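You operate a simulated robot arm through the tools that you are given. There is no shell and no other tool.

You are at the controls of a simulated robot arm. One attempt, no reset.

Task
Latch the blue sprung clamp in the jig, loosen its wing bolt and check its spring.
Fine: it waits in the orange tray; the orange lever latches it; wind the bolt right back once it is latched and press the yellow plunger; the clamp stays latched; leave the other clamps alone.
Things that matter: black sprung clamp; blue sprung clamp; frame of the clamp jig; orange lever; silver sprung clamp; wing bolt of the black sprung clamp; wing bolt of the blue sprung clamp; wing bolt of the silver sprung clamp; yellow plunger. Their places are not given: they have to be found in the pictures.

The check looks at the end state, three seconds after you hand in, the way a careful person would. Anything else that was tipped, shoved, dropped, spilled or broken makes it a failure.

Robot
A 7-joint arm with a two-finger parallel gripper, fixed in place. Base frame: the origin is at the foot of the arm, x ahead of it, y to its left, z up; the work surface is at about z = 0. Readings come in mm, rad, newtons and seconds.
With the tool pointing down near the work surface it reaches from about 220 to 580 mm from the base axis. Its first joint turns from -1.152 to 1.152 rad. Payload 2.5 kg.
Tool frame: the origin (TCP) lies between the finger pads and is the grasp point; the fingertips stand 23 mm ahead of it; z points along the fingers, y is the line along which they close. The gripper opens to 94 mm. The fingers are 38 mm wide and 10 mm thick; the gripper's body (54 by 96 mm) begins 39 mm behind the TCP.
Orientation is told as [roll, pitch, yaw] about the base's x, y, z axes, in that order, counted from this pose: with the fingers straight down and closing along the base's y, the tool's x points along the base's -x, its y along +y and its z along -z.

Tools
- The arm moves only by the tool apply_moves. Its argument "increments" is a list of rows, each an object (a shift or turn left out is 0, a gripper value left out holds the last) with "travel": the shift along the tool's x, y, z in mm, a list of three; "angular": the turn, a rotation vector about the tool's x, y, z in degrees, a list of three. In form: [{"travel": [x, y, z], "angular": [rx, ry, rz]}, ...]. A call has 1 to 20 rows; each row is the pose to reach, as a shift and turn from the pose commanded when the call began, along the tool's axes at that moment. "gripper" is the closure, from 0 (fully open) to 1 (shut), set as the call begins (left out, the last holds). A row lasts 0.2 s, in which the tool goes at most 50 mm and 0.15 rad; a call with a longer step from one row to the next is refused whole, and so is a gripper value outside its range. Where a pose cannot be reached the arm comes as near as it can. A force on the tool above 40 N (or 10 N above the force at the start of the call, whichever is more), or a blocked arm, ends the call early, and 0.2 s more pass. The fingers move at their own pace (about 108 mm/s each) and stop on an object; they squeeze with about 44 N. The grip force told is the motor's: it shows also when the fingers shut on nothing. Time passes only in rows, and 0.2 s behind the last, so rows that repeat a pose let the fingers close. It gives the time, the measured TCP pose, the force on the tool (base axes), the opening and the grip force at its end, in the units of the frame above (readings bear some noise), with the torque about the TCP (base axes, N m) and any sound that the robot's microphone picked up.
- Cameras (640 x 400 px; columns grow to the right, rows downward): "scene" is fixed at [133, -419.8, 542.2]; the picture's right is [0.69, -0.72, 0.00], its down [-0.43, -0.41, -0.81] and it looks along [0.58, 0.56, -0.59] (base axes); focal length 315 px, centre (320, 200). "wrist" rides on the gripper at [86, 16, -74] in the tool frame; the picture's right is [-0.18, 0.98, 0.00], its down [-0.58, -0.11, -0.81] and it looks along [-0.79, -0.15, 0.59] (tool axes); focal length 243 px, centre (320, 200).
- grab_frame(camera): a new picture of that camera. The clock stands still meanwhile.
- locate(camera, pixels): for up to 12 pixels [column, row] of the newest picture of that camera ("zoom" is the newest enlarged one), the place [x, y, z] in the base frame of the surface seen there, good to about 2 mm. The clock stands still meanwhile.
- inspect(camera, box): a new picture of the part [left, top, right, bottom] of that camera's present view, enlarged. The clock stands still meanwhile.
- close_job(): hands the job in; it is judged then, once.

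Leave the gripper open and the arm clear of the work at the hand-in unless told otherwise.

The tools are called after "Emit:" as a command line: name --argument value ..., lists and objects as JSON in quotes. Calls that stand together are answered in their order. apply_moves: Moves the arm, as the interface text tells. Its arguments: {"type":"object","properties":{"increments":{"type":"array"},"gripper":{"type":"number"}},"required":["increments"]} The other tools are called the same way: grab_frame (camera) takes a picture; locate (camera, pixels) gives the place of the surface under pixels of a picture; inspect (camera, box) takes an enlarged picture of a part of a camera's view; close_job () hands the job in.

At the start:

```text
time: 0.0
eef_pos: [303.6, -103.1, 373.5]
ee_rot: [0.0, 0.0, -0.001]
ft_force: [-0.2, 0.7, -0.1]
moment: [-0.03, -0.01, 0.02]
gripper_width: 94.0
grasp_force: 0.1
```

scene: 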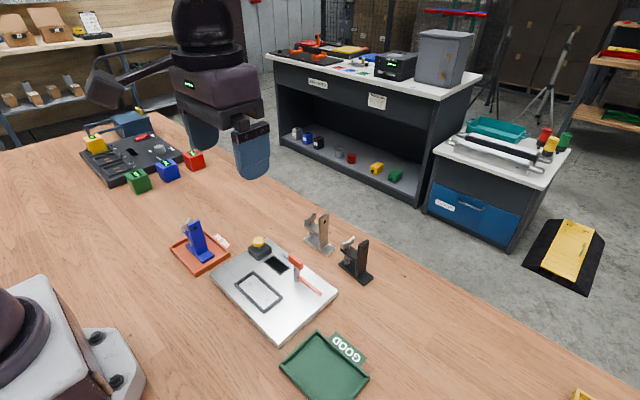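
wrist: 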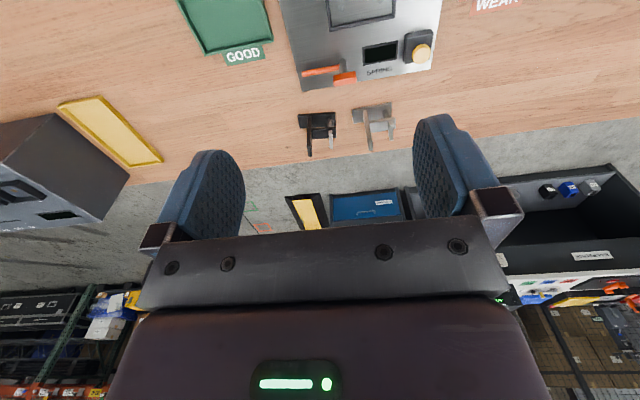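

I'll start with closer looks at the jig area and the blue clamp in the scene picture.

Emit:
inspect --camera "scene" --box '[160, 200, 260, 280]'

Emit:
inspect --camera "scene" --box '[200, 200, 390, 350]'

Emit:
inspect --camera "wrist" --box '[260, 0, 520, 160]'

```text
5.00 times, centred on (210, 240) of scene
```

zoom: 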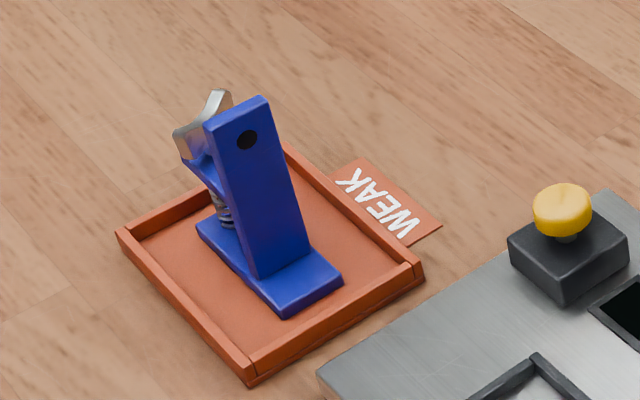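

```text
2.67 times, centred on (295, 275) of scene
```

zoom: 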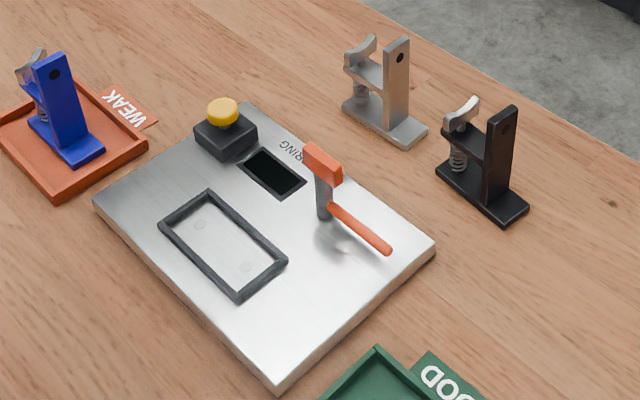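

```text
2.46 times, centred on (390, 80) of wrist
```

zoom: 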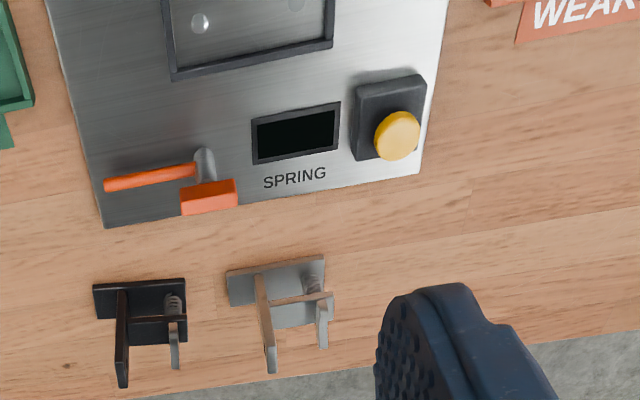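

The blue clamp stands in the orange WEAK tray. Next I'll take the positions of the jig parts, beginning with an enlarged view of the jig.

Emit:
inspect --camera "scene" --box '[200, 230, 350, 345]'

```text
3.48 times, centred on (275, 288) of scene
```

zoom: 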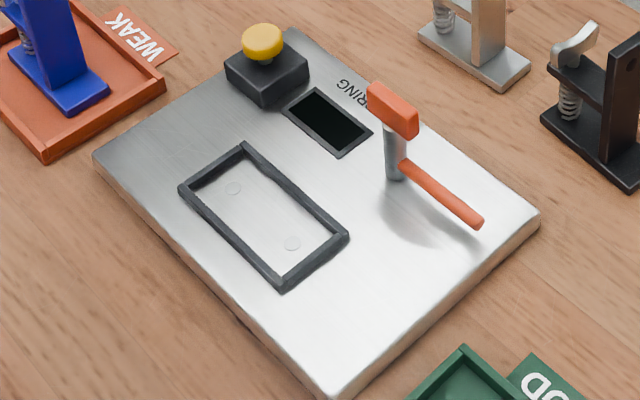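

I'll locate the frame corners, the two dots inside the frame, the lever parts and the plunger top in this enlarged picture.

Emit:
locate --camera "zoom" --pixels '[[182, 188], [243, 145], [346, 238], [282, 284], [233, 189], [292, 243], [262, 35], [478, 221], [405, 166], [375, 88], [412, 120], [395, 172]]'

Emit:
locate --camera "zoom" --pixels '[[95, 158], [288, 32], [538, 215], [335, 385], [330, 110], [228, 68], [262, 100], [308, 72], [395, 150], [440, 190], [392, 104], [265, 85]]'

```text
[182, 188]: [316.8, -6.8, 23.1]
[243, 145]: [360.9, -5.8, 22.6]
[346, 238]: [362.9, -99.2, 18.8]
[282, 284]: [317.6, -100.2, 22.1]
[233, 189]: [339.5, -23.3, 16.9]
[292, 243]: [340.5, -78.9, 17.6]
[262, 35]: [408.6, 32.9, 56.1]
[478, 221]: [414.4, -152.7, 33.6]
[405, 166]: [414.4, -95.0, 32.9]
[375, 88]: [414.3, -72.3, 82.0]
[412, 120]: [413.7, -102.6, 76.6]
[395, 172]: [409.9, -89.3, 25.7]
```

```text
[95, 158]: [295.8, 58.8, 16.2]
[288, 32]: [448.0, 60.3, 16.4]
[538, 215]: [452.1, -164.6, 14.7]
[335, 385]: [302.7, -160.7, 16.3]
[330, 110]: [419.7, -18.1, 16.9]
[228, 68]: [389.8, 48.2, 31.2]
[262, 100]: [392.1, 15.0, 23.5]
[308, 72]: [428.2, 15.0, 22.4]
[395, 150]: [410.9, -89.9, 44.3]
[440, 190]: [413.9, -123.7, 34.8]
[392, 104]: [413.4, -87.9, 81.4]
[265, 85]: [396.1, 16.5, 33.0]
```

The frame spans roughly x 317–362, y −100 to −6. The lever post is at about (412, −89), with its bar pointing to −y. Next I'll zoom in on the blue clamp.

Emit:
inspect --camera "scene" --box '[165, 210, 235, 275]'

```text
6.15 times, centred on (200, 242) of scene
```

zoom: 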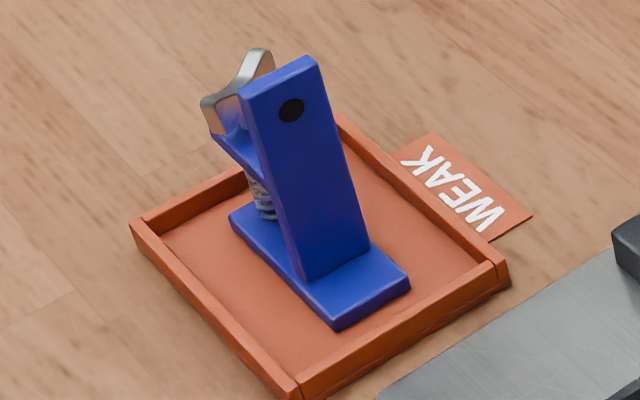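

Emit:
locate --camera "zoom" --pixels '[[334, 322], [408, 280], [232, 218], [303, 278], [368, 240], [243, 98], [314, 60], [326, 75], [252, 110], [206, 100], [265, 52], [214, 138]]'

Emit:
locate --camera "zoom" --pixels '[[340, 300], [295, 390], [505, 280], [135, 225], [345, 120], [300, 350], [310, 200], [230, 105], [240, 150], [262, 190], [245, 230], [295, 112]]'

```text
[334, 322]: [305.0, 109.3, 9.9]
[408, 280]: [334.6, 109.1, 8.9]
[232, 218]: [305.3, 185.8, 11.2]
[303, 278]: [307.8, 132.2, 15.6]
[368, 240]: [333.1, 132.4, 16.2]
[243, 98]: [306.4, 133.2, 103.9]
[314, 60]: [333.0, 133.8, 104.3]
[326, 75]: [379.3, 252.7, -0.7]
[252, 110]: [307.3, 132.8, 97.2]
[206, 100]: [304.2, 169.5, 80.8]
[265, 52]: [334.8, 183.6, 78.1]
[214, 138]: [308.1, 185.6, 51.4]
```

```text
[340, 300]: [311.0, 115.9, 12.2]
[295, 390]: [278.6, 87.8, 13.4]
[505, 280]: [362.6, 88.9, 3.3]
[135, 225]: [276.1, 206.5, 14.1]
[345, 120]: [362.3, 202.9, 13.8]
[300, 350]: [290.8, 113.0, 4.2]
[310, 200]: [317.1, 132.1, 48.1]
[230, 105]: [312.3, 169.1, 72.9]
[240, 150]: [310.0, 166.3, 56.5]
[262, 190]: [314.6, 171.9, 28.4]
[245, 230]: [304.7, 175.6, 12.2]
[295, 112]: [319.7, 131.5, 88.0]
```

The clamp's base runs along y, with its tail toward −y, the upright at y≈132–144 and the wing bolt near (320, 176). Before touching anything I'll move the wrist camera closer to the jig and lever.

Emit:
apply_moves --increments '[{"travel": [10, 3, 35]}, {"travel": [21, 5, 70]}, {"travel": [32, 8, 105]}, {"travel": [43, 10, 140]}, {"travel": [53.6, 13, 173.5]}, {"travel": [53.6, 13, 173.5]}]' --gripper 0

Emit:
grab_frame --camera "wrist"

```text
time: 1.4
eef_pos: [250.0, -91.4, 199.0]
ee_rot: [-0.001, 0.0, 0.0]
ft_force: [-0.3, 0.0, -0.5]
moment: [-0.02, 0.0, 0.03]
gripper_width: 94.1
grasp_force: 0.0
```

```text
taken
```

wrist: 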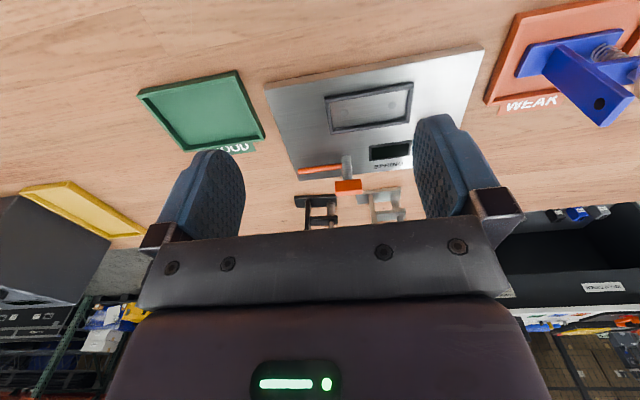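

The wrist view now shows the jig between the fingers and the lever around (340, 175). I'll enlarge the lever and frame.

Emit:
inspect --camera "wrist" --box '[260, 60, 440, 220]'

Emit:
inspect --camera "wrist" --box '[290, 145, 400, 205]'

```text
2.50 times, centred on (350, 140) of wrist
```

zoom: 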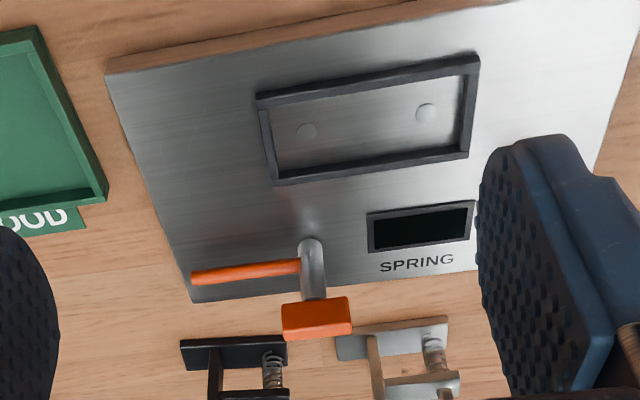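

```text
5.82 times, centred on (345, 175) of wrist
```

zoom: 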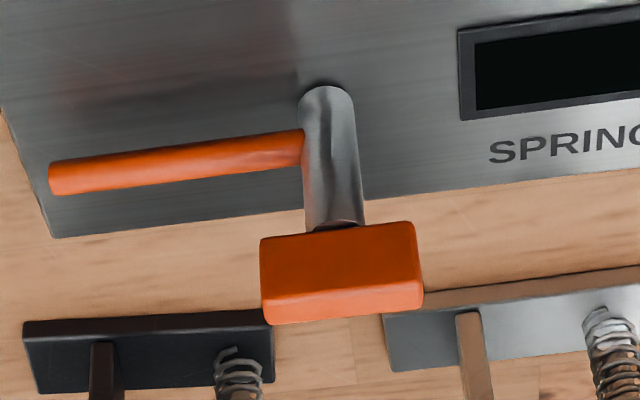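

The lever is a vertical post with a knob on top and a low bar that swings. I'll measure the frame's inner edges and the knob more exactly.

Emit:
inspect --camera "wrist" --box '[318, 75, 420, 140]'

```text
6.15 times, centred on (369, 108) of wrist
```

zoom: 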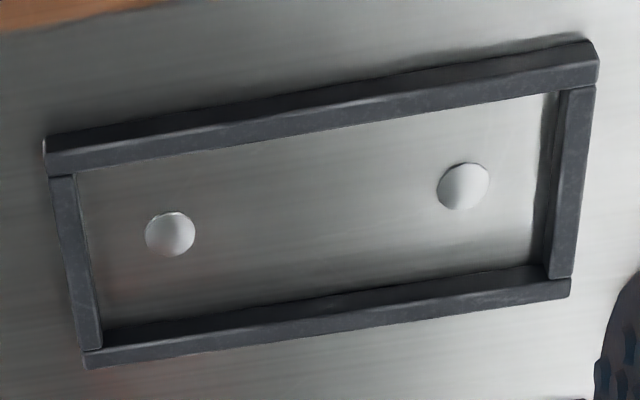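

Emit:
locate --camera "zoom" --pixels '[[300, 95], [300, 131], [300, 140], [320, 312], [320, 322], [322, 336], [58, 250], [92, 245], [78, 260], [548, 190], [562, 190], [582, 180]]'

Emit:
locate --camera "zoom" --pixels '[[300, 110], [300, 120], [320, 327], [320, 331], [65, 250], [70, 250], [85, 250], [555, 190], [570, 190], [170, 234], [463, 186], [320, 240]]'

```text
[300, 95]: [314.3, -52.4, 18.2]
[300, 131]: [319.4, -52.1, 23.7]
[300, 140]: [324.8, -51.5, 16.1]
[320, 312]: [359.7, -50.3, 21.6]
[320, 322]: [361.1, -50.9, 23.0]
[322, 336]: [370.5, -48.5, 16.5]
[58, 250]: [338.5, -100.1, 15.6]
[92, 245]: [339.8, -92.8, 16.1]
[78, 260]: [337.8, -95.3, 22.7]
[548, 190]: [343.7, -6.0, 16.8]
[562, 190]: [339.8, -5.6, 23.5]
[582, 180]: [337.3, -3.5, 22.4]
```

```text
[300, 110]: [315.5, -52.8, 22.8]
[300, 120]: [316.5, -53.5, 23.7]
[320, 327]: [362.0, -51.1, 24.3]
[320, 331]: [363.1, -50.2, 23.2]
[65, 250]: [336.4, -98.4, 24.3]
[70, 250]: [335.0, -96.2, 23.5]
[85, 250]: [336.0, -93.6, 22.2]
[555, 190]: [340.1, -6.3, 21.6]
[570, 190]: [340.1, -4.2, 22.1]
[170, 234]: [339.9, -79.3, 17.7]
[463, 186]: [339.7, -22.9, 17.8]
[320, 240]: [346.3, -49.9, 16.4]
```

The frame's inner pocket is about 40 × 87 mm, centred near (339.8, −50.5). I'll move at height to look at the blue clamp in its tray with the wrist camera.

Emit:
apply_moves --increments '[{"travel": [0, 40, 0]}, {"travel": [0, 80, 0]}, {"travel": [0, 120, 0]}, {"travel": [0, 160, 0]}, {"travel": [0, 200, 0]}, {"travel": [0, 230, 0]}, {"travel": [0, 230, 0]}]'

Emit:
grab_frame --camera "wrist"

Emit:
inspect --camera "wrist" --box '[240, 50, 440, 200]'

```text
time: 3.0
eef_pos: [253.9, 137.4, 198.2]
ee_rot: [0.0, 0.0, -0.002]
ft_force: [-0.1, 0.4, 0.3]
moment: [0.0, -0.01, 0.0]
gripper_width: 94.0
grasp_force: 0.1
```

```text
taken
```

wrist: 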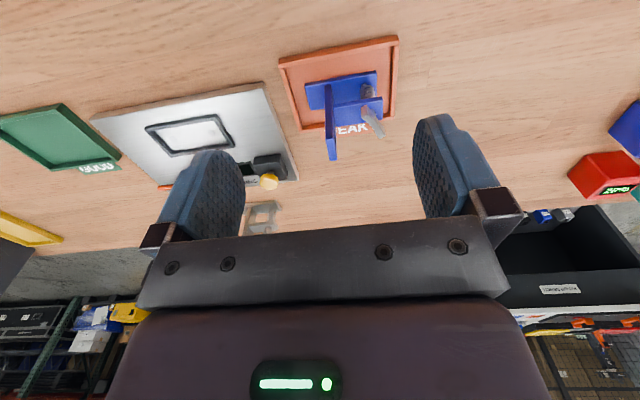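

```text
2.67 times, centred on (340, 125) of wrist
```

zoom: 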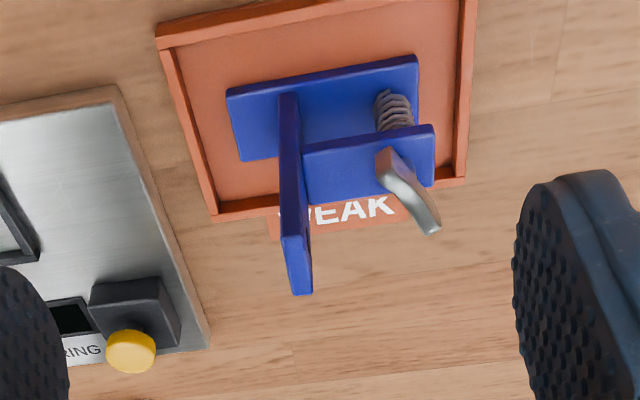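

Emit:
inspect --camera "wrist" --box '[300, 65, 400, 165]'

```text
4.00 times, centred on (350, 115) of wrist
```

zoom: 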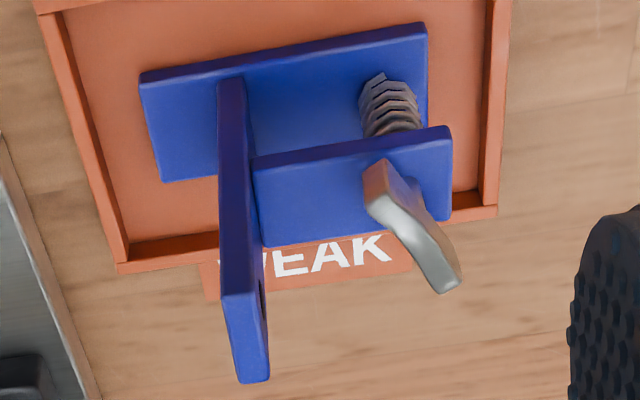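

Emit:
locate --camera "zoom" --pixels '[[145, 78], [424, 28], [161, 178], [226, 300], [256, 297], [240, 376], [266, 374], [240, 335], [256, 165], [446, 132], [448, 212], [268, 240]]'

Emit:
locate --camera "zoom" --pixels '[[375, 175], [385, 200], [395, 215], [405, 230], [420, 245], [435, 270], [448, 285], [395, 180], [425, 215], [375, 200], [430, 225], [258, 335]]'

```text
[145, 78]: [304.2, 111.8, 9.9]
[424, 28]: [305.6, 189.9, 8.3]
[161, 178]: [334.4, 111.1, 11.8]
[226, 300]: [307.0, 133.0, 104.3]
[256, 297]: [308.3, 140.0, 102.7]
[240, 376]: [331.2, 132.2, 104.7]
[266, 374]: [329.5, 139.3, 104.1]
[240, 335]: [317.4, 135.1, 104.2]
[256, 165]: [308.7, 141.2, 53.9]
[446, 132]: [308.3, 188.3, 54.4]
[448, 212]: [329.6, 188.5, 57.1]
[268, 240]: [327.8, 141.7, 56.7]
```

```text
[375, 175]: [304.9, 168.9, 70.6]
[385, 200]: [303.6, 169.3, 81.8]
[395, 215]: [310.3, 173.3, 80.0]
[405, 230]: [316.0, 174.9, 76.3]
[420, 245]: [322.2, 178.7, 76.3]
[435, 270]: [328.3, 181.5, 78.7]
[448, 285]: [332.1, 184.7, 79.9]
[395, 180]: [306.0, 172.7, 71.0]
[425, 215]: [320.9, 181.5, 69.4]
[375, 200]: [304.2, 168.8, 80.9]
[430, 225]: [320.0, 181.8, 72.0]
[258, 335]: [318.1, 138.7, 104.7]
```

Clamp measurements:
- **Upright:** centred at (319.7, 136.5), 8 mm thick along y, top at z≈104.
- **Wing bolt:** centred near (318.5, 177), wings topping out at z≈82.
- **Base:** centred near (319.7, 149.3).

I'll part-close the fingers to about 36 mm and go above the upright.

Emit:
apply_moves --increments '[{"travel": [-25, -1, 5]}, {"travel": [-50, -2, 10]}, {"travel": [-69.7, -3.4, 15]}, {"travel": [-69.7, -3.4, 15]}, {"travel": [-69.7, -3.4, 15]}]' --gripper 0.6

```text
time: 4.2
eef_pos: [321.4, 136.8, 184.0]
ee_rot: [0.001, 0.002, 0.001]
ft_force: [-0.7, 0.4, 0.1]
moment: [-0.02, -0.03, 0.04]
gripper_width: 37.6
grasp_force: 0.0
```

The TCP reads (321.4, 136.8, 184), right above the upright, and the opening is 37.6 mm. I'll look at both views before going down.

Emit:
apply_moves --increments '[{"travel": [0, 0, 20]}, {"travel": [0, 0, 40]}, {"travel": [0, 0, 40]}, {"travel": [0, 0, 40]}]'

Emit:
inspect --camera "scene" --box '[140, 150, 280, 280]'

Emit:
inspect --camera "wrist" --box '[220, 60, 440, 220]'

```text
time: 5.2
eef_pos: [319.9, 135.9, 144.0]
ee_rot: [0.0, 0.0, -0.001]
ft_force: [-0.6, 0.0, -0.5]
moment: [0.02, 0.0, -0.04]
gripper_width: 37.4
grasp_force: 0.1
```

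```text
3.08 times, centred on (210, 215) of scene
```

zoom: 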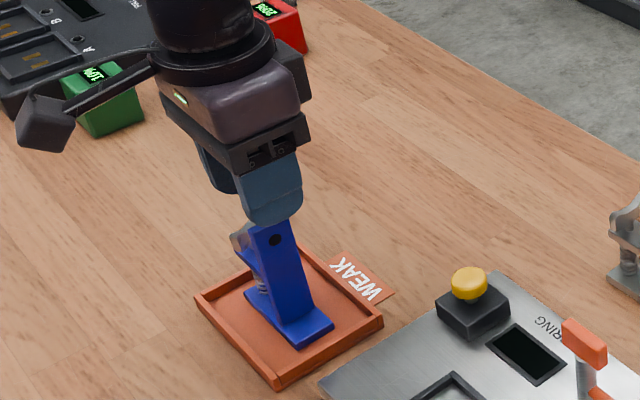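

```text
2.50 times, centred on (330, 140) of wrist
```

zoom: 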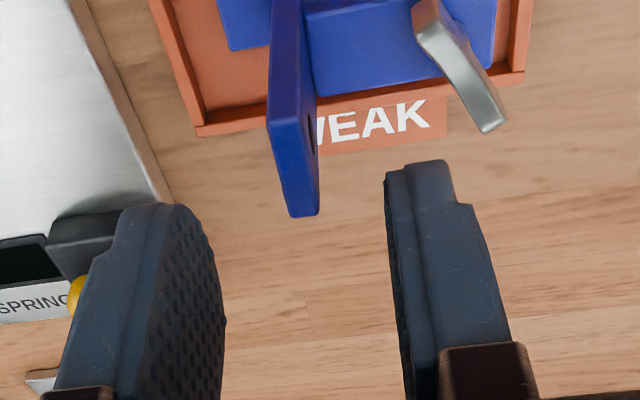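

The upright lies between the two fingers. I'll go down slowly to TCP z≈100, which puts the tips at about 77, clear of the arm and the wing.

Emit:
apply_moves --increments '[{"travel": [0, 0, 12]}, {"travel": [0, 0, 24]}, {"travel": [0, 0, 36]}, {"travel": [0, 0, 44]}, {"travel": [0, 0, 44]}]'

Emit:
inspect --camera "scene" --box '[150, 180, 260, 280]'

Emit:
inspect --camera "wrist" --box '[220, 60, 440, 220]'

```text
time: 6.3
eef_pos: [320.9, 137.8, 104.6]
ee_rot: [0.002, -0.003, 0.001]
ft_force: [-4.6, -3.9, 13.2]
moment: [0.21, 0.25, 0.12]
gripper_width: 35.8
grasp_force: 0.1
stopped in row 5: the force on the tool passed its limit at 49 N (the readings are from after the stop); the commanded pose is now the measured one
```

```text
4.00 times, centred on (205, 230) of scene
```

zoom: 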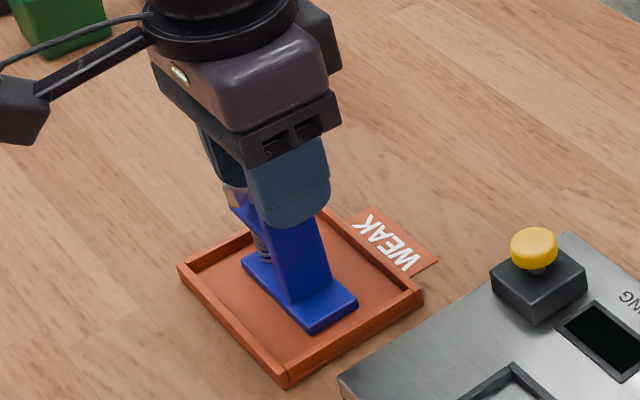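

```text
2.50 times, centred on (330, 140) of wrist
```

zoom: 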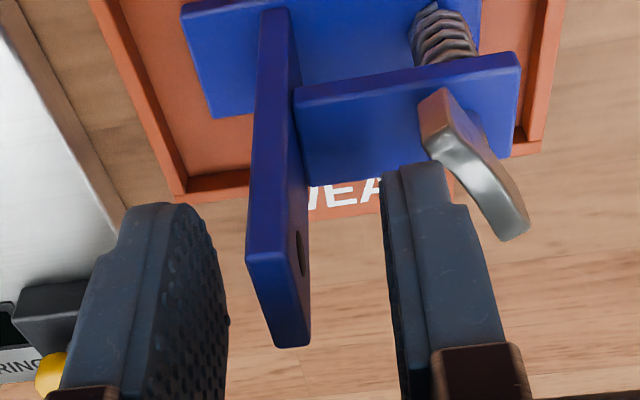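

The call stopped at 49 N because the +y finger touched the wing's edge. I'll back up 10 mm, then check the clamp.

Emit:
apply_moves --increments '[{"travel": [0, 0, -5]}, {"travel": [0, 0, -12]}, {"travel": [0, 0, -12]}]'

Emit:
inspect --camera "wrist" --box '[270, 50, 400, 190]'

```text
time: 7.1
eef_pos: [320.0, 138.8, 115.9]
ee_rot: [0.002, -0.003, 0.002]
ft_force: [0.3, 0.4, 0.0]
moment: [0.02, 0.01, -0.02]
gripper_width: 37.5
grasp_force: 0.1
```

```text
2.86 times, centred on (335, 120) of wrist
```

zoom: 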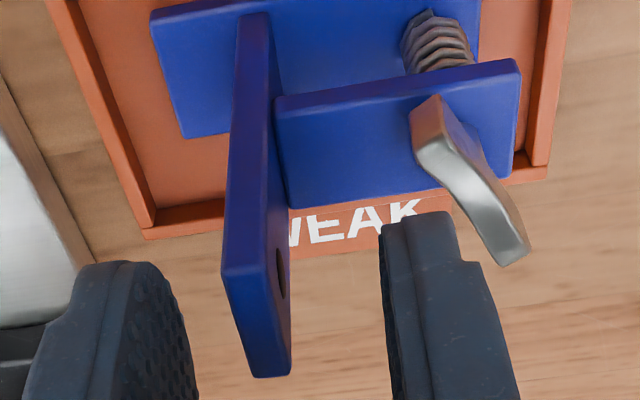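

The force has cleared. I'll re-measure the upright top, the wing and the base to see whether anything shifted.

Emit:
locate --camera "zoom" --pixels '[[228, 280], [270, 275], [252, 368], [286, 365], [245, 320], [415, 145], [435, 170], [460, 190], [490, 225], [515, 250], [160, 15], [183, 130]]'

```text
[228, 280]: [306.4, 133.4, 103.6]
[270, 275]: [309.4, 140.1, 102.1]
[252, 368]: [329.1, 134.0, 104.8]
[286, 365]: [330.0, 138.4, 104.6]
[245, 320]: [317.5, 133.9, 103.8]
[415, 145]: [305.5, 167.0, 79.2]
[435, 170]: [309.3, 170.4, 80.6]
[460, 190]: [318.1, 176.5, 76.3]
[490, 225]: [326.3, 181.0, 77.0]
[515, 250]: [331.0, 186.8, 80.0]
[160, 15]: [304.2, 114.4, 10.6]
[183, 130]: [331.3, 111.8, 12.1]
```

The clamp has not moved. I'll narrow the opening to about 24 mm and centre on y≈136.6.

Emit:
apply_moves --increments '[{"travel": [0, -1.7, 0]}, {"travel": [0, -1.7, 0]}, {"travel": [0, -1.7, 0]}]' --gripper 0.74

Emit:
inspect --camera "wrist" --box '[270, 50, 400, 190]'

```text
time: 7.9
eef_pos: [319.9, 136.6, 114.5]
ee_rot: [0.002, 0.0, 0.002]
ft_force: [-0.4, -1.3, -0.5]
moment: [-0.02, 0.04, -0.01]
gripper_width: 24.6
grasp_force: 0.1
```

```text
2.86 times, centred on (335, 120) of wrist
```

zoom: 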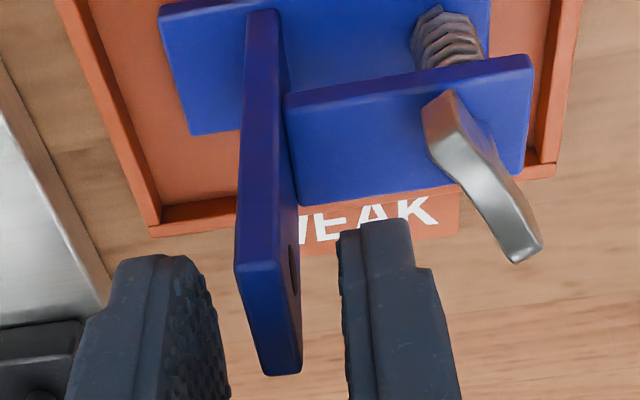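

The fingers straddle the upright evenly at 24.6 mm. I'll go down 11 mm to about z 103.5.

Emit:
apply_moves --increments '[{"travel": [0, 0, 4]}, {"travel": [0, 0, 8]}, {"travel": [0, 0, 11]}, {"travel": [0, 0, 11]}]'

Emit:
inspect --camera "wrist" --box '[270, 50, 400, 190]'

```text
time: 8.9
eef_pos: [318.7, 137.6, 105.2]
ee_rot: [0.002, -0.002, 0.001]
ft_force: [0.0, -1.1, -0.2]
moment: [0.01, -0.02, -0.01]
gripper_width: 24.3
grasp_force: 0.0
```

```text
2.86 times, centred on (335, 120) of wrist
```

zoom: 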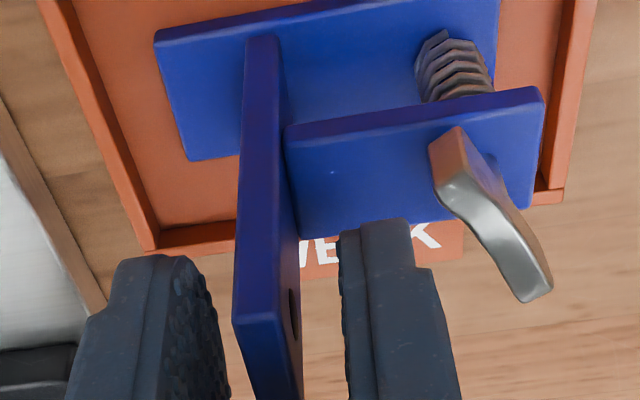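

There is no contact, and the fingertips overlap the upright by about 23 mm. I'll close on it now.

Emit:
apply_moves --increments '[{"travel": [0, 0, 0]}, {"travel": [0, 0, 0]}, {"travel": [0, 0, 0]}]' --gripper 1

Emit:
inspect --camera "wrist" --box '[270, 50, 400, 190]'

```text
time: 9.7
eef_pos: [318.5, 137.4, 104.9]
ee_rot: [0.0, -0.002, 0.002]
ft_force: [-0.3, 0.5, 0.3]
moment: [-0.03, 0.02, -0.01]
gripper_width: 7.5
grasp_force: 44.2
```

```text
2.86 times, centred on (335, 120) of wrist
```

zoom: 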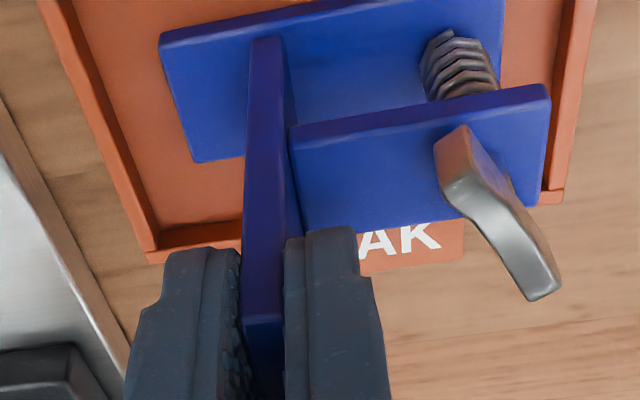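

The upright is gripped (width 7.5 mm, 44 N). I'll lift it straight up by 80 mm.

Emit:
apply_moves --increments '[{"travel": [0, 0, -5]}, {"travel": [0, 0, -15]}, {"travel": [0, 0, -30]}, {"travel": [0, 0, -45]}, {"travel": [0, 0, -60]}, {"travel": [0, 0, -75]}, {"travel": [0, 0, -80]}, {"travel": [0, 0, -80]}]'

Emit:
grab_frame --camera "scene"

Emit:
grab_frame --camera "wrist"

```text
time: 11.5
eef_pos: [319.4, 136.6, 185.1]
ee_rot: [0.001, -0.003, 0.001]
ft_force: [-0.4, -0.4, -2.5]
moment: [-0.02, -0.01, 0.0]
gripper_width: 7.7
grasp_force: 44.1
```

```text
taken
```

scene: 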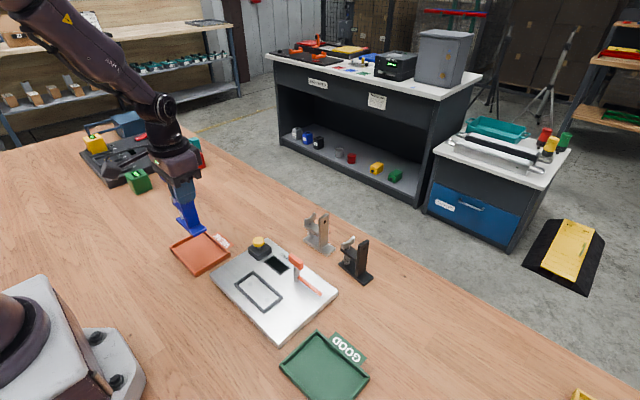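

```text
taken
```

wrist: 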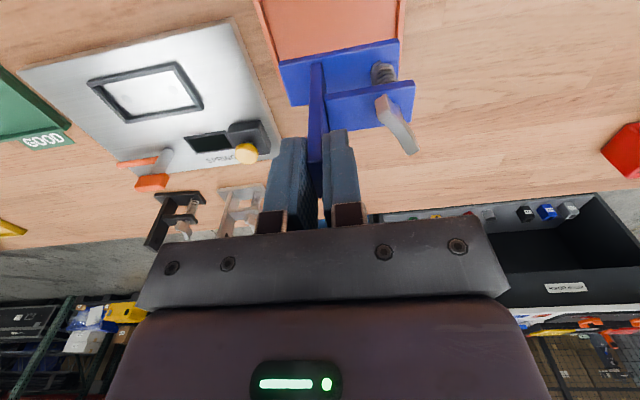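

The clamp is lifted, weighing about 2.5 N. I'll measure where its base sits relative to the TCP.

Emit:
inspect --camera "wrist" --box '[270, 30, 430, 160]'

```text
3.08 times, centred on (350, 95) of wrist
```

zoom: 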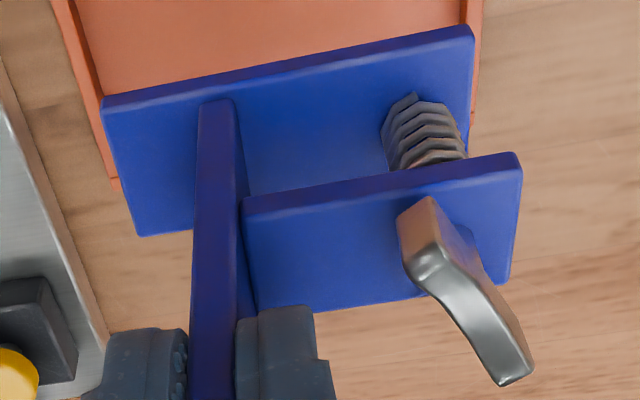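

Emit:
locate --camera "zoom" --pixels '[[104, 102], [106, 112], [138, 232], [472, 32], [472, 42], [466, 110], [206, 110], [220, 280], [250, 205], [516, 160], [508, 275], [170, 150]]'

Emit:
locate --camera "zoom" --pixels '[[108, 106], [140, 226], [468, 40], [300, 78], [300, 70], [405, 235], [425, 265], [450, 290], [480, 330], [510, 375], [400, 50], [180, 220]]'

```text
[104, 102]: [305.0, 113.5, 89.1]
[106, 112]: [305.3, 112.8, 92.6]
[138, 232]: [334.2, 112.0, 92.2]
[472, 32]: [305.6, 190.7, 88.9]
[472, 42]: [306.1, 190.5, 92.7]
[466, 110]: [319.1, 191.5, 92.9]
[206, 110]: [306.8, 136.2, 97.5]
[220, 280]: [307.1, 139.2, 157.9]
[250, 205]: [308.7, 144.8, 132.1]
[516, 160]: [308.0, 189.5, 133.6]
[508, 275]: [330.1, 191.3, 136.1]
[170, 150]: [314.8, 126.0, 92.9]
```

```text
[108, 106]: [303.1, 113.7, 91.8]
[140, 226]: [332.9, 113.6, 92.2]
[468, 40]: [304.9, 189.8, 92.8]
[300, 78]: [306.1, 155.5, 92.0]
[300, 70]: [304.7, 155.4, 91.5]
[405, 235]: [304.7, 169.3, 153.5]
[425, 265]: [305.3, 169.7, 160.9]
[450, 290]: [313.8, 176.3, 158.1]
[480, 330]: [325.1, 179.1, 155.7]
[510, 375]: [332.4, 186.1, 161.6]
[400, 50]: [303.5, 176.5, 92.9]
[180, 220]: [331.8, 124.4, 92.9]
```

The base centre sits about 13.5 mm to the +y side of the TCP. I'll carry the clamp at this height to above the frame (TCP target 339.7, −64).

Emit:
apply_moves --increments '[{"travel": [-1, -10, 0]}, {"travel": [-3, -30, 0]}, {"travel": [-6, -55, 0]}, {"travel": [-8, -80, 0]}, {"travel": [-11, -105, 0]}, {"travel": [-13, -130, 0]}, {"travel": [-16, -155, 0]}, {"travel": [-18, -180, 0]}, {"travel": [-20, -195, 0]}, {"travel": [-20.3, -200.6, 0]}, {"travel": [-20.3, -200.6, 0]}, {"travel": [-20.3, -200.6, 0]}]'

Emit:
grab_frame --camera "scene"

Emit:
grab_frame --camera "wrist"

```text
time: 14.1
eef_pos: [340.5, -63.2, 185.3]
ee_rot: [0.004, -0.001, 0.0]
ft_force: [0.4, -0.2, -1.8]
moment: [-0.05, -0.02, 0.0]
gripper_width: 7.8
grasp_force: 43.9
```

```text
taken
```

scene: 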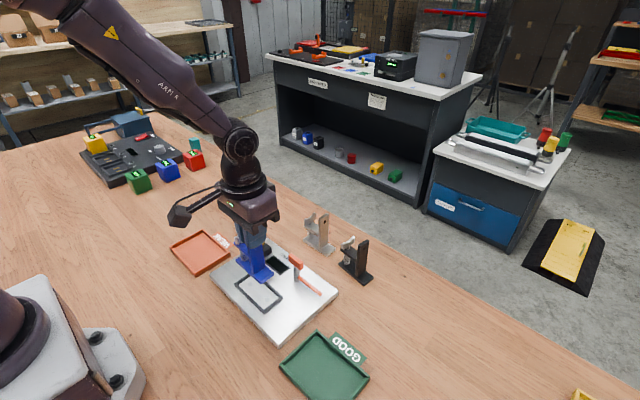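

```text
taken
```

wrist: 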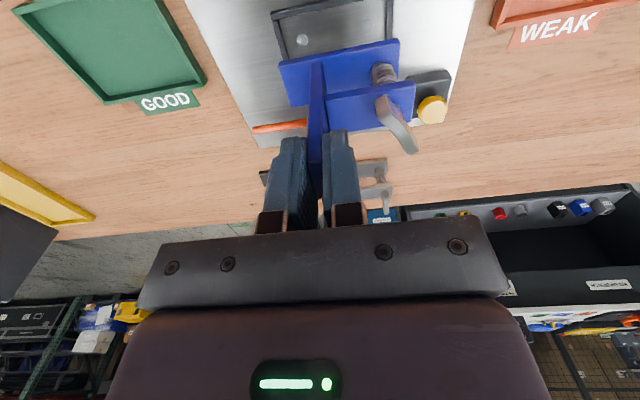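

It is above the frame. I'll go down 48 mm so that the base hangs about 12 mm over the frame, then check alignment.

Emit:
apply_moves --increments '[{"travel": [0, 0, 12]}, {"travel": [0, 0, 24]}, {"travel": [0, 0, 36]}, {"travel": [0, 0, 48]}, {"travel": [0, 0, 48]}, {"travel": [0, 0, 48]}]'

Emit:
inspect --camera "scene" --box '[200, 210, 350, 345]'

Emit:
inspect --camera "wrist" --box '[240, 0, 440, 150]'

```text
time: 15.5
eef_pos: [341.6, -63.3, 134.2]
ee_rot: [0.002, -0.002, 0.002]
ft_force: [0.3, 0.3, -1.9]
moment: [-0.03, 0.0, -0.03]
gripper_width: 7.7
grasp_force: 43.6
```

```text
2.96 times, centred on (275, 278) of scene
```

zoom: 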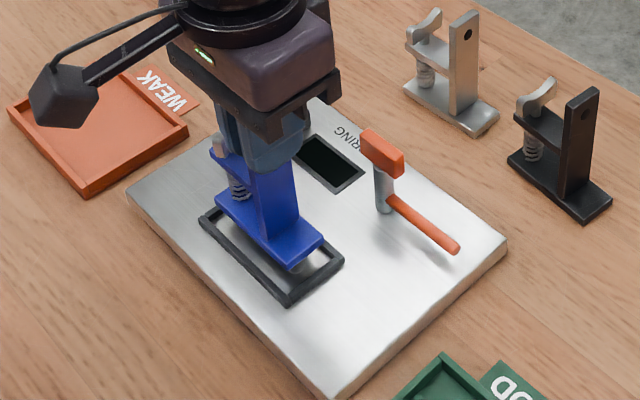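

```text
2.67 times, centred on (340, 75) of wrist
```

zoom: 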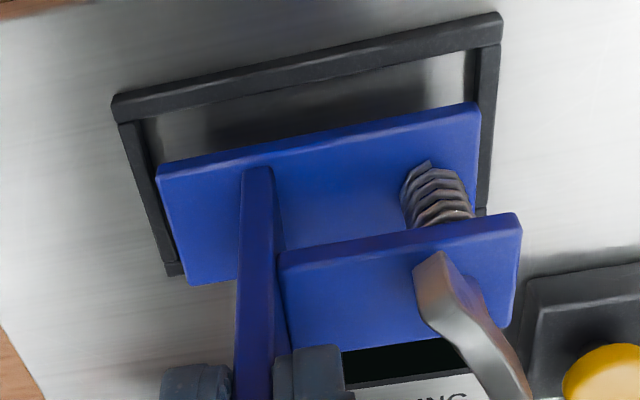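

Emit:
locate --camera "zoom" --pixels '[[160, 172], [188, 280], [476, 108], [476, 116], [472, 160], [165, 180], [300, 135], [300, 145], [128, 125], [150, 240], [490, 60], [300, 72]]'

Emit:
locate --camera "zoom" --pixels '[[145, 128], [155, 190], [162, 258], [472, 60], [482, 60], [496, 60], [485, 150], [118, 130], [300, 85], [300, 60], [200, 95], [400, 60]]'

```text
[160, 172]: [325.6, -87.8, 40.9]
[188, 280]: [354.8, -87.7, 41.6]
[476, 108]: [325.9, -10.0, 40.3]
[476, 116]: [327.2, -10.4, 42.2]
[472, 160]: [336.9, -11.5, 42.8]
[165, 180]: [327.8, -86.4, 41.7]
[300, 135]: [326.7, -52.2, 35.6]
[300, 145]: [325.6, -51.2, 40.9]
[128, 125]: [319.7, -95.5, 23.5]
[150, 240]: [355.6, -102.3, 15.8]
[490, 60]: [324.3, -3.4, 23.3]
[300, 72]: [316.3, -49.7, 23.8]
```

```text
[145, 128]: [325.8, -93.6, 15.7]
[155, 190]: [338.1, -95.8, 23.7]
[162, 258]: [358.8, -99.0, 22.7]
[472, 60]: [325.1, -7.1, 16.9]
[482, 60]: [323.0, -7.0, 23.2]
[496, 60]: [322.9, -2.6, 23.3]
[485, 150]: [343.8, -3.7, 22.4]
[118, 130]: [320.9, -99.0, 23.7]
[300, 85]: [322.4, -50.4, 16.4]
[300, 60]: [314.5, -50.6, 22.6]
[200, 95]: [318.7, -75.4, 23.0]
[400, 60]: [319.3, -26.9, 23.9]
```

The base centre reads about (340.3, −49) and the frame centre about (340, −50.5). I'll shift −1.3 mm in y and go down to just above the floor.

Emit:
apply_moves --increments '[{"travel": [0.3, -1.3, 0]}, {"travel": [0.3, -1.3, 5]}, {"travel": [0.3, -1.3, 10]}, {"travel": [0.3, -1.3, 13]}, {"travel": [0.3, -1.3, 13]}, {"travel": [0.3, -1.3, 13]}]'

Emit:
inspect --camera "scene" --box '[215, 230, 325, 320]'

Emit:
inspect --camera "wrist" --box '[240, 0, 440, 150]'

```text
time: 16.9
eef_pos: [340.3, -64.5, 123.9]
ee_rot: [0.003, -0.003, 0.002]
ft_force: [-0.2, -0.1, -2.6]
moment: [0.0, -0.04, 0.0]
gripper_width: 7.6
grasp_force: 43.9
```

```text
4.44 times, centred on (270, 275) of scene
```

zoom: 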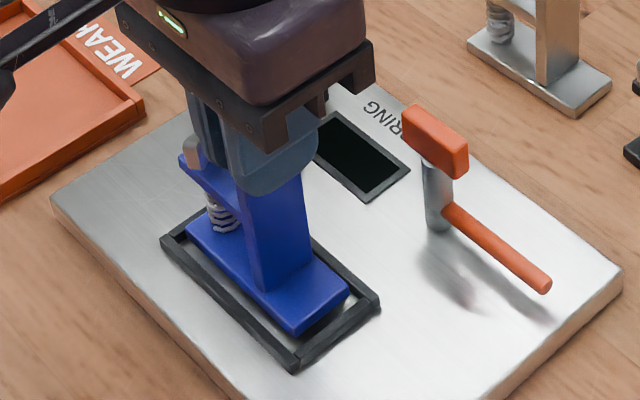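

```text
2.67 times, centred on (340, 75) of wrist
```

zoom: 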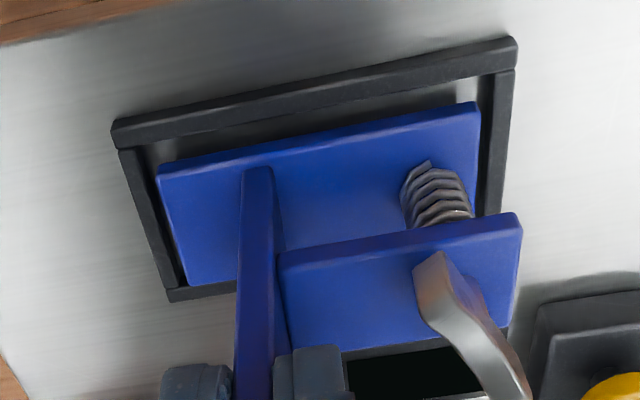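

The base is well centred in the frame, about 6 mm up. I'll lower it gently until it sits.

Emit:
apply_moves --increments '[{"travel": [0, 0, 2]}, {"travel": [0, 0, 4]}, {"travel": [0, 0, 5]}, {"travel": [0, 0, 6]}, {"travel": [0, 0, 6]}]'

```text
time: 18.1
eef_pos: [340.7, -63.4, 118.5]
ee_rot: [0.002, -0.001, 0.002]
ft_force: [-1.7, 0.4, 2.4]
moment: [-0.06, 0.16, -0.01]
gripper_width: 7.5
grasp_force: 43.5
```

The force has flipped to +2.4 N, so it is touching the floor. I'll check the view before opening.

Emit:
inspect --camera "wrist" --box '[240, 0, 440, 150]'

Emit:
inspect --camera "scene" --box '[215, 230, 325, 320]'

```text
2.67 times, centred on (340, 75) of wrist
```

zoom: 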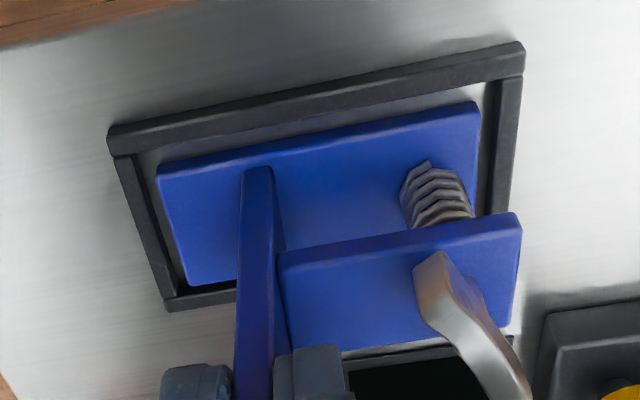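

```text
4.44 times, centred on (270, 275) of scene
```

zoom: 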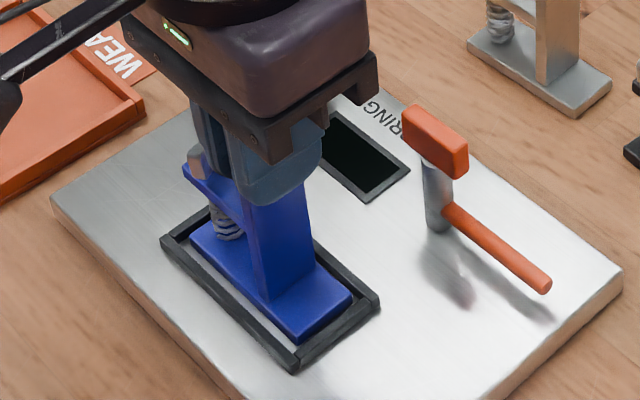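

The base sits fully inside the frame. I'll open to about 26 mm so the finger stays clear of the wing, then rise.

Emit:
apply_moves --increments '[{"travel": [0, 0, 0]}, {"travel": [0, 0, 0]}]' --gripper 0.72

Emit:
apply_moves --increments '[{"travel": [0, 0, -5]}, {"travel": [0, 0, -15]}, {"travel": [0, 0, -30]}, {"travel": [0, 0, -45]}, {"travel": [0, 0, -60]}, {"travel": [0, 0, -60]}]'

Emit:
grab_frame --camera "wrist"

Emit:
inspect --camera "scene" --box '[200, 210, 350, 345]'

```text
time: 18.7
eef_pos: [341.3, -64.7, 115.9]
ee_rot: [0.002, -0.001, 0.001]
ft_force: [-0.6, -0.1, 0.5]
moment: [0.0, 0.03, -0.02]
gripper_width: 26.3
grasp_force: 0.1
```

```text
time: 20.1
eef_pos: [340.3, -64.6, 177.4]
ee_rot: [0.002, -0.001, 0.0]
ft_force: [0.6, -0.2, 0.5]
moment: [-0.02, -0.05, 0.02]
gripper_width: 26.2
grasp_force: 0.1
```

```text
taken
```

wrist: 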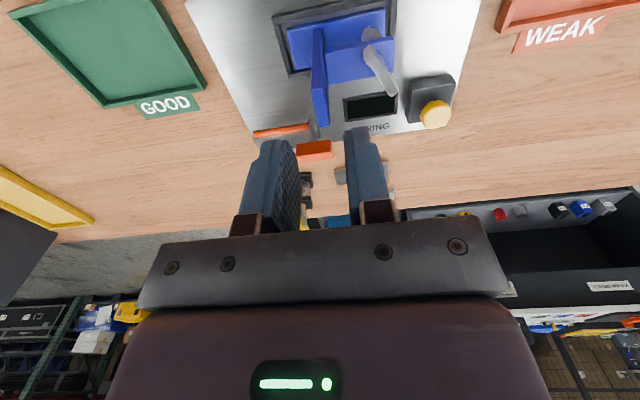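

```text
2.96 times, centred on (275, 278) of scene
```

zoom: 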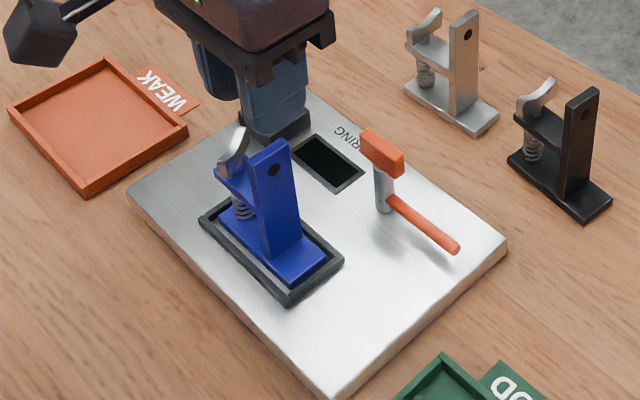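

The clamp stands in the frame. I'll now measure the lever's knob, post and bar closely.

Emit:
inspect --camera "scene" --box '[280, 245, 330, 300]'

```text
7.27 times, centred on (305, 272) of scene
```

zoom: 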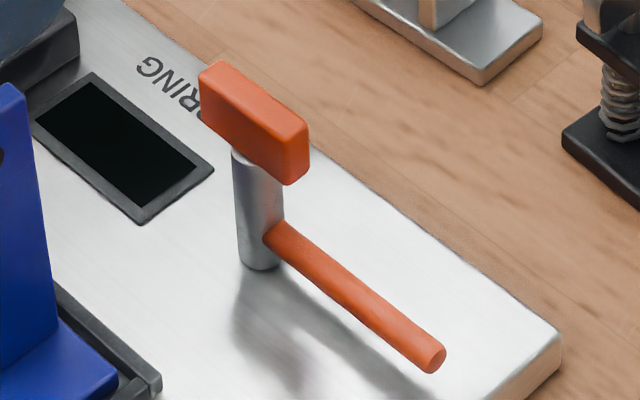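

Emit:
locate --camera "zoom" --pixels '[[203, 78], [220, 64], [305, 125], [285, 140], [255, 100], [205, 112], [285, 180], [303, 175], [235, 155], [255, 265], [240, 255], [280, 210]]'

Emit:
locate --camera "zoom" --pixels '[[245, 200], [260, 200], [275, 200], [435, 358], [425, 365], [300, 245], [350, 290], [400, 335], [270, 240], [285, 262], [440, 350], [390, 345]]'

```text
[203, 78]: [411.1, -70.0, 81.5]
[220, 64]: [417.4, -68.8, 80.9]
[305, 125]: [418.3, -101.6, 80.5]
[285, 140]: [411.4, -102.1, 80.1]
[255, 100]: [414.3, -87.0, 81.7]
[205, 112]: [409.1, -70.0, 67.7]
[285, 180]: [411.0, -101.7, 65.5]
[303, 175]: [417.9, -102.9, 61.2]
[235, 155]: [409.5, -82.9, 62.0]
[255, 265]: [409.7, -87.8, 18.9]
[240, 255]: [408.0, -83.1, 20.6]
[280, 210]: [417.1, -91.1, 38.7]
```

```text
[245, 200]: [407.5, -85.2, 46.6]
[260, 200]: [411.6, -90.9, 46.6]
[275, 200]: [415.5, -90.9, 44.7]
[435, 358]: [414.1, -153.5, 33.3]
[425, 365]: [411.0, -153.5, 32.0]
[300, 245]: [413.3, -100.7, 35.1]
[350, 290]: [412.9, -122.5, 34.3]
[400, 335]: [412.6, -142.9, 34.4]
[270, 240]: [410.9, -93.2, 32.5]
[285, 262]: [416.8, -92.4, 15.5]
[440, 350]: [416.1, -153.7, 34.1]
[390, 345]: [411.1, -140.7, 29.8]
```

Lever measurements:
- **Knob:** centred at (414, −86), 10 mm thick along x, 34 mm long along y, z 65–81.
- **Bar:** reaches 68 mm from the post, at z 27–35.

A −90° turn about the vertical swings the bar over the clamp's tail. First I'll find the black and silver clamps so I can keep clear of them.

Emit:
inspect --camera "scene" --box '[295, 200, 385, 290]'

Emit:
locate --camera "scene" --pixels '[[322, 215], [326, 250], [308, 236], [312, 216], [362, 240], [355, 280], [340, 262], [372, 278], [348, 240], [262, 240]]'

```text
4.44 times, centred on (340, 245) of scene
```

zoom: 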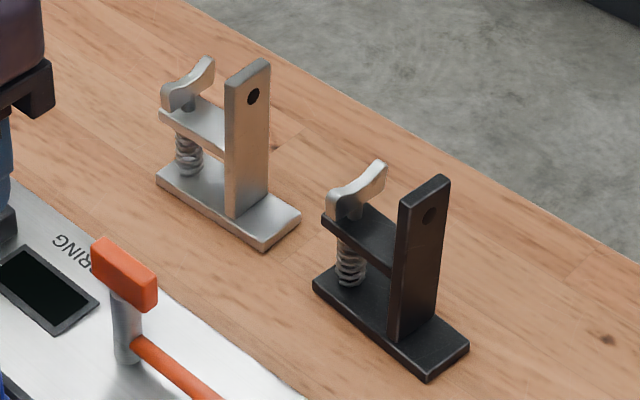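

```text
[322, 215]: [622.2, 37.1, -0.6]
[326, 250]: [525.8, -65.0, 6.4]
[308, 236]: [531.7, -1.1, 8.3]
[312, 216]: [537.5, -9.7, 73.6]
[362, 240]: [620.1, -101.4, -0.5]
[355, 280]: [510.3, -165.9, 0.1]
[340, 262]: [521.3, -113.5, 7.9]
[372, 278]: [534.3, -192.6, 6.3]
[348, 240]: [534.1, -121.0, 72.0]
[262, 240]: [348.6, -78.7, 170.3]
```

The other clamps are beyond x≈510, well clear. I'll rise slightly and move above the knob while turning the tool by +90° about the base's z.

Emit:
apply_moves --increments '[{"travel": [-6, -2, -10], "angular": [0, 0, -7.5]}, {"travel": [-12, -4, -10], "angular": [0, 0, -15]}, {"travel": [-18, -5, -10], "angular": [0, 0, -22.5]}, {"travel": [-25, -7, -10], "angular": [0, 0, -30]}, {"travel": [-31, -9, -10], "angular": [0, 0, -37.5]}, {"travel": [-37, -11, -10], "angular": [0, 0, -45]}, {"travel": [-43, -12, -10], "angular": [0, 0, -52.5]}, {"travel": [-49, -14, -10], "angular": [0, 0, -60]}, {"travel": [-55, -16, -10], "angular": [0, 0, -67.5]}, {"travel": [-61, -18, -10], "angular": [0, 0, -75]}, {"travel": [-67, -20, -10], "angular": [0, 0, -82.5]}, {"travel": [-73.7, -21.4, -10], "angular": [0, 0, -90]}, {"travel": [-73.7, -21.4, -10], "angular": [0, 0, -90]}, {"travel": [-73.7, -21.4, -10], "angular": [0, 0, -90]}]' --gripper 0.6

Emit:
grab_frame --camera "scene"

Emit:
grab_frame --camera "wrist"

```text
time: 23.1
eef_pos: [411.8, -86.8, 186.3]
ee_rot: [-0.001, -0.003, 1.574]
ft_force: [0.3, -0.3, -0.4]
moment: [0.01, 0.04, -0.01]
gripper_width: 37.6
grasp_force: 0.1
```

```text
taken
```

scene: 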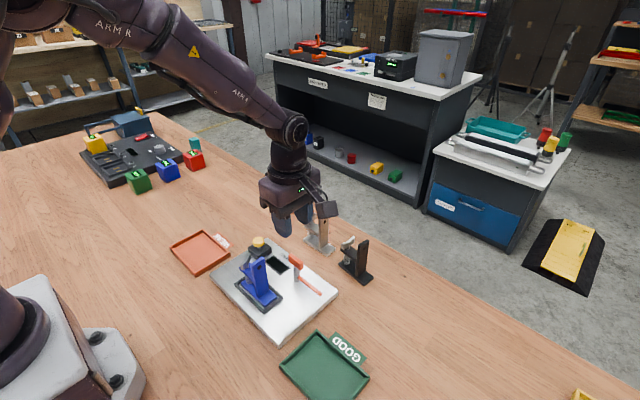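

```text
taken
```

wrist: 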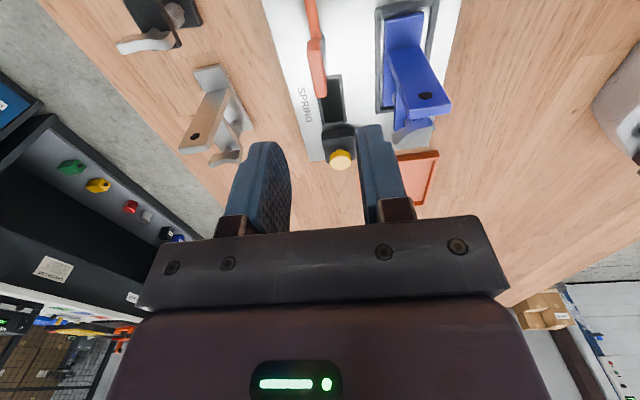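

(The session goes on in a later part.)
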